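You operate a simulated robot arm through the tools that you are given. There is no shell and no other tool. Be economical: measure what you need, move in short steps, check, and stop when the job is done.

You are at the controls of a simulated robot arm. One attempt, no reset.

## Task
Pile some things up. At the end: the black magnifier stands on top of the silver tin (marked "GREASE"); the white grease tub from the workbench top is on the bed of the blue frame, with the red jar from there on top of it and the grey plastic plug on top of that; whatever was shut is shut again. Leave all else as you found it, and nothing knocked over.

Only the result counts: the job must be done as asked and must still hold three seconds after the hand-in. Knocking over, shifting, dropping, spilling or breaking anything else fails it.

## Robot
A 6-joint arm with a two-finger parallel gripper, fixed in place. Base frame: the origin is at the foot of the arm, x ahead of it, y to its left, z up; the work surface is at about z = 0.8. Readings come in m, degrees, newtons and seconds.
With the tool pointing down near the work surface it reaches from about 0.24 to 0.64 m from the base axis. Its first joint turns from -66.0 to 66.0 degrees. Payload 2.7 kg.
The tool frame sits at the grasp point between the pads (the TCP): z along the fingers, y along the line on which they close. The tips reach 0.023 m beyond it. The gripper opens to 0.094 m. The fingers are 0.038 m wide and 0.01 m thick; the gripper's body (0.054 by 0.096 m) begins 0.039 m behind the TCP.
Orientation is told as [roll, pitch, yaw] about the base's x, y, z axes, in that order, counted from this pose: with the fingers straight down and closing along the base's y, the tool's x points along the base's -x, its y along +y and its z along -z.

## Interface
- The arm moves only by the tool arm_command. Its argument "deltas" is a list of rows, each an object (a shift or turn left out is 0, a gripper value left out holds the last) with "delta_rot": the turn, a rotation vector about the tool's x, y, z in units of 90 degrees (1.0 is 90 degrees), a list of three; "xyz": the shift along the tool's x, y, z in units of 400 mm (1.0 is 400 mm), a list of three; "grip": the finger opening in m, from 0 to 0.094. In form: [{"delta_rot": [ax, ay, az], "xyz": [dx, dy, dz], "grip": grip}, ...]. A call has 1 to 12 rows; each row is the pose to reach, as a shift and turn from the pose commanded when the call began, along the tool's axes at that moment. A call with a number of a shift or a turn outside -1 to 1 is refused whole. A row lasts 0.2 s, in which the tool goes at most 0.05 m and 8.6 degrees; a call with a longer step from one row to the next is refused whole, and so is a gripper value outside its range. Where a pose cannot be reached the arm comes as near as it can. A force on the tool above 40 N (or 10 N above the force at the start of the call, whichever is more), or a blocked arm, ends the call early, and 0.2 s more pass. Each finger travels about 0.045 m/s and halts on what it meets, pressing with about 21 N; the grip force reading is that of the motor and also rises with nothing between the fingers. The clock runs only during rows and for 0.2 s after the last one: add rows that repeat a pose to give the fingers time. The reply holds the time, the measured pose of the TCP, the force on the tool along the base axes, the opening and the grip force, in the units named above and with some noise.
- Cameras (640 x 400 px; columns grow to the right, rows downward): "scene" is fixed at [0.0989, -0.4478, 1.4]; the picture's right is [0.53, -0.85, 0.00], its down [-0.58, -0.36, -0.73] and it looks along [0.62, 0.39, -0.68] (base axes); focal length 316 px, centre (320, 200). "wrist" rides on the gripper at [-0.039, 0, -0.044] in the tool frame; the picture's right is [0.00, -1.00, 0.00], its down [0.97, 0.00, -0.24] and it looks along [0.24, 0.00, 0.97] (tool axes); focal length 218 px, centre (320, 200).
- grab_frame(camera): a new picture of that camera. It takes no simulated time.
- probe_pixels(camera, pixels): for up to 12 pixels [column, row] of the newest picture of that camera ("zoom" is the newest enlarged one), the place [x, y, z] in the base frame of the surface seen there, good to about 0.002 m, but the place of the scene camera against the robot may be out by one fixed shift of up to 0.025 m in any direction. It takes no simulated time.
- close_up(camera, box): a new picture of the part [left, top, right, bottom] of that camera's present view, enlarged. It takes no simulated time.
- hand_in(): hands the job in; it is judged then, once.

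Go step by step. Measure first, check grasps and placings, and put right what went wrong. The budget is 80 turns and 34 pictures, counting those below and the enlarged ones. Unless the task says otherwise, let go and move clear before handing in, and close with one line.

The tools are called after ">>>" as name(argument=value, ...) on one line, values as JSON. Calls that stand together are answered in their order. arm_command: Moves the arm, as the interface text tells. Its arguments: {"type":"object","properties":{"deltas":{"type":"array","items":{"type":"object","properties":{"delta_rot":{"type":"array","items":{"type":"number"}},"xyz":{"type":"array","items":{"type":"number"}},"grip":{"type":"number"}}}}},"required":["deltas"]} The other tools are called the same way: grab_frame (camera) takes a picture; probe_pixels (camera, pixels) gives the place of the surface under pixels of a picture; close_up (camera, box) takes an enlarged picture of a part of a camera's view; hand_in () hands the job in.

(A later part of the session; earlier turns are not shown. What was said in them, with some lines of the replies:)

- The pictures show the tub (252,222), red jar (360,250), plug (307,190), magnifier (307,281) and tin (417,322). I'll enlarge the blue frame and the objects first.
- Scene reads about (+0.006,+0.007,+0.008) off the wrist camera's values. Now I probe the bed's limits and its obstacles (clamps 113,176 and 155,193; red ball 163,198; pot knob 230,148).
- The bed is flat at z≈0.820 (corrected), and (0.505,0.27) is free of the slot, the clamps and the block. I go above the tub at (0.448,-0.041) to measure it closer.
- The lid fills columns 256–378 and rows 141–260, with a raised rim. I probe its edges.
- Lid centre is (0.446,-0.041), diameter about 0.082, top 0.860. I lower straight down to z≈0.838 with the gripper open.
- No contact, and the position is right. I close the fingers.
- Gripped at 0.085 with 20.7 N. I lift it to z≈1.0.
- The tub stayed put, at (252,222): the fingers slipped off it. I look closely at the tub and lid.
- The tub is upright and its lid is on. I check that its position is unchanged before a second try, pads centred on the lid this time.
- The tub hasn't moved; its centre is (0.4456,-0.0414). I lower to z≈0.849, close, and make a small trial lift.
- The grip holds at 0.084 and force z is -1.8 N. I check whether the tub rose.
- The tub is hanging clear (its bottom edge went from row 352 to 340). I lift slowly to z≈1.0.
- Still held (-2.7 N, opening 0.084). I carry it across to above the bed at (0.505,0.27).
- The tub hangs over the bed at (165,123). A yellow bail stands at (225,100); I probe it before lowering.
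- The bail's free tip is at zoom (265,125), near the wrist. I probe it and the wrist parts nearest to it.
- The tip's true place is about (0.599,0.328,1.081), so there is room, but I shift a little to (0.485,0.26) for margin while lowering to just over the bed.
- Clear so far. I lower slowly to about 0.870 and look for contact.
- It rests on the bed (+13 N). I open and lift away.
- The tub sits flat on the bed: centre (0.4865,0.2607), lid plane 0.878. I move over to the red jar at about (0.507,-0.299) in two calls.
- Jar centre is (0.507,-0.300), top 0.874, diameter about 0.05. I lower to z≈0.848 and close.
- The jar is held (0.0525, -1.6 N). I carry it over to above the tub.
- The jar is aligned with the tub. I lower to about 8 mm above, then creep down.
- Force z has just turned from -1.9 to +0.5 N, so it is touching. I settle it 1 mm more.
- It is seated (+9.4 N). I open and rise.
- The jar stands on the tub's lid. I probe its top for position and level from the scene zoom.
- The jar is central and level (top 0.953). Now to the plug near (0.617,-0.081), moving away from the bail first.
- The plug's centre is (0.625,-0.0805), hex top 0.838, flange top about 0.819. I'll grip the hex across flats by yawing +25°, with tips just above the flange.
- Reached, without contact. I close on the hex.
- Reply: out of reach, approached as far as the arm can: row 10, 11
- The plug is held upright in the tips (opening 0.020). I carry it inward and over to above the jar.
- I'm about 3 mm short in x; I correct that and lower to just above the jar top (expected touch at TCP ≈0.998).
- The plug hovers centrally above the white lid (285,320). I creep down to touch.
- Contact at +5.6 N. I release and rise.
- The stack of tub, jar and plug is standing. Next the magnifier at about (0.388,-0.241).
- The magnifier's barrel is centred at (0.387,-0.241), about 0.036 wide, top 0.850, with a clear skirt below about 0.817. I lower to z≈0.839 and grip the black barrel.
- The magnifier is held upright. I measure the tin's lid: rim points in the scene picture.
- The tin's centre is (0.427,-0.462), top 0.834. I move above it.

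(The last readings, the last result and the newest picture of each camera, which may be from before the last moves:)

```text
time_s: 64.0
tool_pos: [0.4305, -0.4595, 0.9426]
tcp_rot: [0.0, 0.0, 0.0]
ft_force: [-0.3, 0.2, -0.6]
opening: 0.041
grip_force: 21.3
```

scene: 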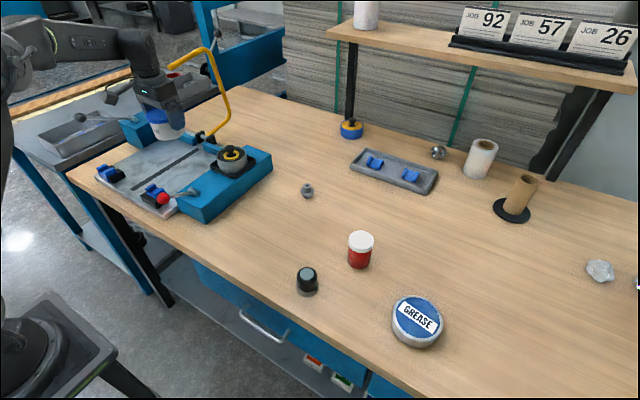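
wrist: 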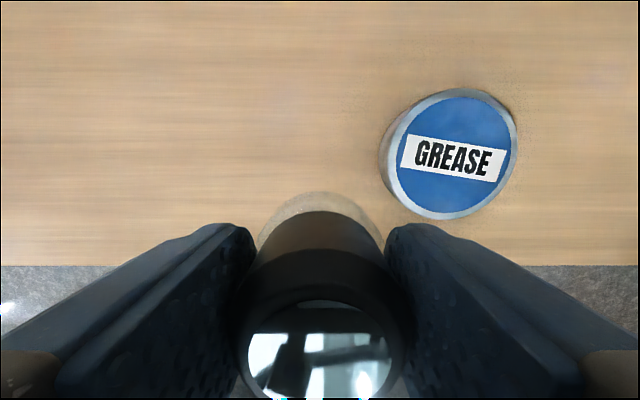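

I'm within 3 mm; I trim and lower to about 8 mm above the tin.

>>> arm_command(deltas=[{"xyz": [0.004, -0.003, 0.03]}, {"xyz": [0.004, -0.003, 0.08]}, {"xyz": [0.004, -0.003, 0.12]}, {"xyz": [0.004, -0.003, 0.15]}, {"xyz": [0.004, -0.003, 0.15]}, {"xyz": [0.004, -0.003, 0.15]}])

>>> close_up(camera="scene", box=[340, 240, 500, 340])

```text
time_s: 65.4
tool_pos: [0.426, -0.4632, 0.8848]
tcp_rot: [0.0, 0.1, 0.0]
ft_force: [0.1, -1.0, 0.0]
opening: 0.0406
grip_force: 20.9
```

```text
4.00 times, centred on (420, 290) of scene
```

zoom: 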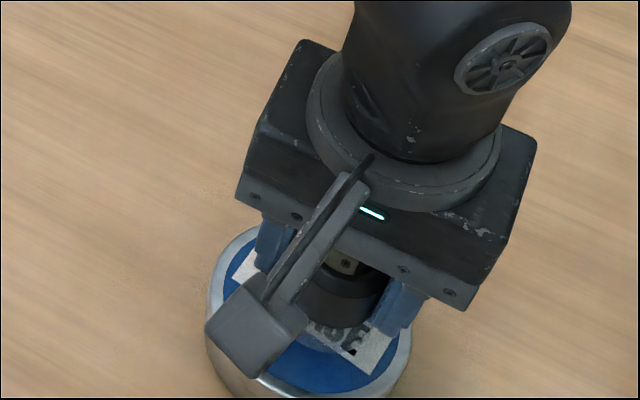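

Well centred over the tin. I creep down until touch (expected TCP ≈0.875).

>>> arm_command(deltas=[{"xyz": [0, 0, 0.006]}, {"xyz": [0, 0, 0.012]}, {"xyz": [0, 0, 0.018]}, {"xyz": [0, 0, 0.022]}, {"xyz": [0, 0, 0.022]}])

```text
time_s: 66.6
tool_pos: [0.4257, -0.4624, 0.8771]
tcp_rot: [-0.1, 0.0, 0.0]
ft_force: [-0.2, 0.1, -1.1]
opening: 0.0409
grip_force: 20.9
```

>>> arm_command(deltas=[{"xyz": [0, 0, 0.003]}, {"xyz": [0, 0, 0.006]}, {"xyz": [0, 0, 0.006]}])

```text
time_s: 67.4
tool_pos: [0.428, -0.4627, 0.8733]
tcp_rot: [0.0, 0.0, 0.0]
ft_force: [-0.1, 0.8, -0.5]
opening: 0.0406
grip_force: 20.9
```

>>> arm_command(deltas=[{"xyz": [0, 0, 0.003]}, {"xyz": [0, 0, 0.005]}, {"xyz": [0, 0, 0.005]}])

```text
time_s: 68.2
tool_pos: [0.4276, -0.4631, 0.8739]
tcp_rot: [-0.1, -0.1, 0.0]
ft_force: [-1.6, 1.6, 12.0]
opening: 0.0411
grip_force: 21.1
```

Seated (+12 N). I release and rise.

>>> arm_command(deltas=[{"xyz": [0, 0, -0.002], "grip": 0.075}, {"xyz": [0, 0, -0.002]}, {"xyz": [0, 0, -0.002]}, {"xyz": [0, 0, -0.04]}, {"xyz": [0, 0, -0.1]}, {"xyz": [0, 0, -0.18]}, {"xyz": [0, 0, -0.26]}])

>>> arm_command(deltas=[{"xyz": [0.04, 0.08, -0.02]}, {"xyz": [0.08, 0.18, -0.04]}, {"xyz": [0.1, 0.28, -0.06]}, {"xyz": [0.1, 0.38, -0.08]}, {"xyz": [0.1, 0.46, -0.08]}, {"xyz": [0.1, 0.46, -0.08]}])

>>> grab_frame(camera="scene")

>>> close_up(camera="scene", box=[340, 260, 500, 360])

```text
time_s: 69.8
tool_pos: [0.4268, -0.4611, 0.977]
tcp_rot: [0.0, 0.0, 0.0]
ft_force: [-0.4, -0.4, -0.9]
opening: 0.0747
grip_force: 0.0
```

```text
time_s: 71.2
tool_pos: [0.3827, -0.2759, 1.0062]
tcp_rot: [0.0, 0.0, 0.0]
ft_force: [0.0, 0.1, -0.8]
opening: 0.075
grip_force: 0.0
```

```text
6 pictures are left
```

scene: 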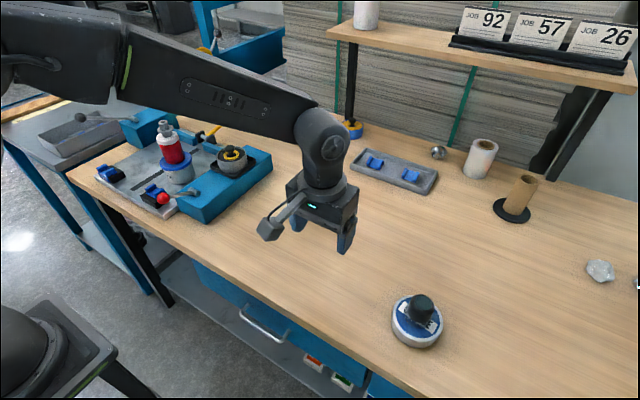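

```text
4.00 times, centred on (420, 310) of scene
```

zoom: 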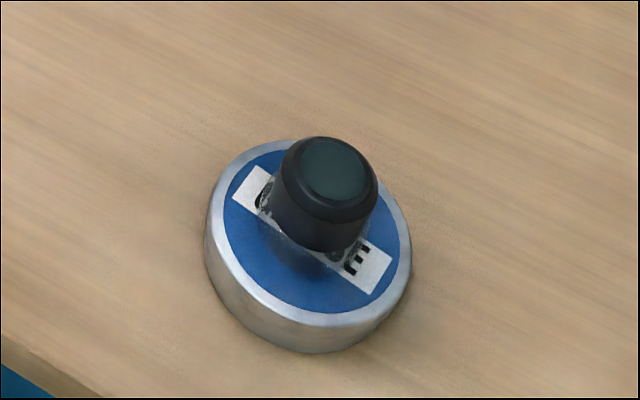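

The magnifier stands centred on the tin (420,307) and the stack is up at (170,150). One last enlarged look at the stack.

>>> close_up(camera="scene", box=[90, 105, 282, 225])

```text
3.33 times, centred on (186, 165) of scene
```

zoom: 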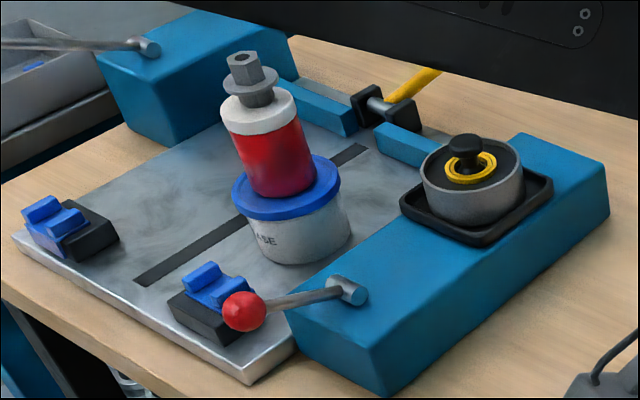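

The tub, jar and plug are stacked on the bed, the gripper is clear, and nothing else has moved. I hand in.

>>> hand_in()

```text
The job is handed in.
```

The job is handed in: the magnifier stands on the GREASE tin, and the tub, red jar and grey plug are stacked on the blue frame's bed. I never had to open anything, and the last pictures show nothing else moved or knocked over.
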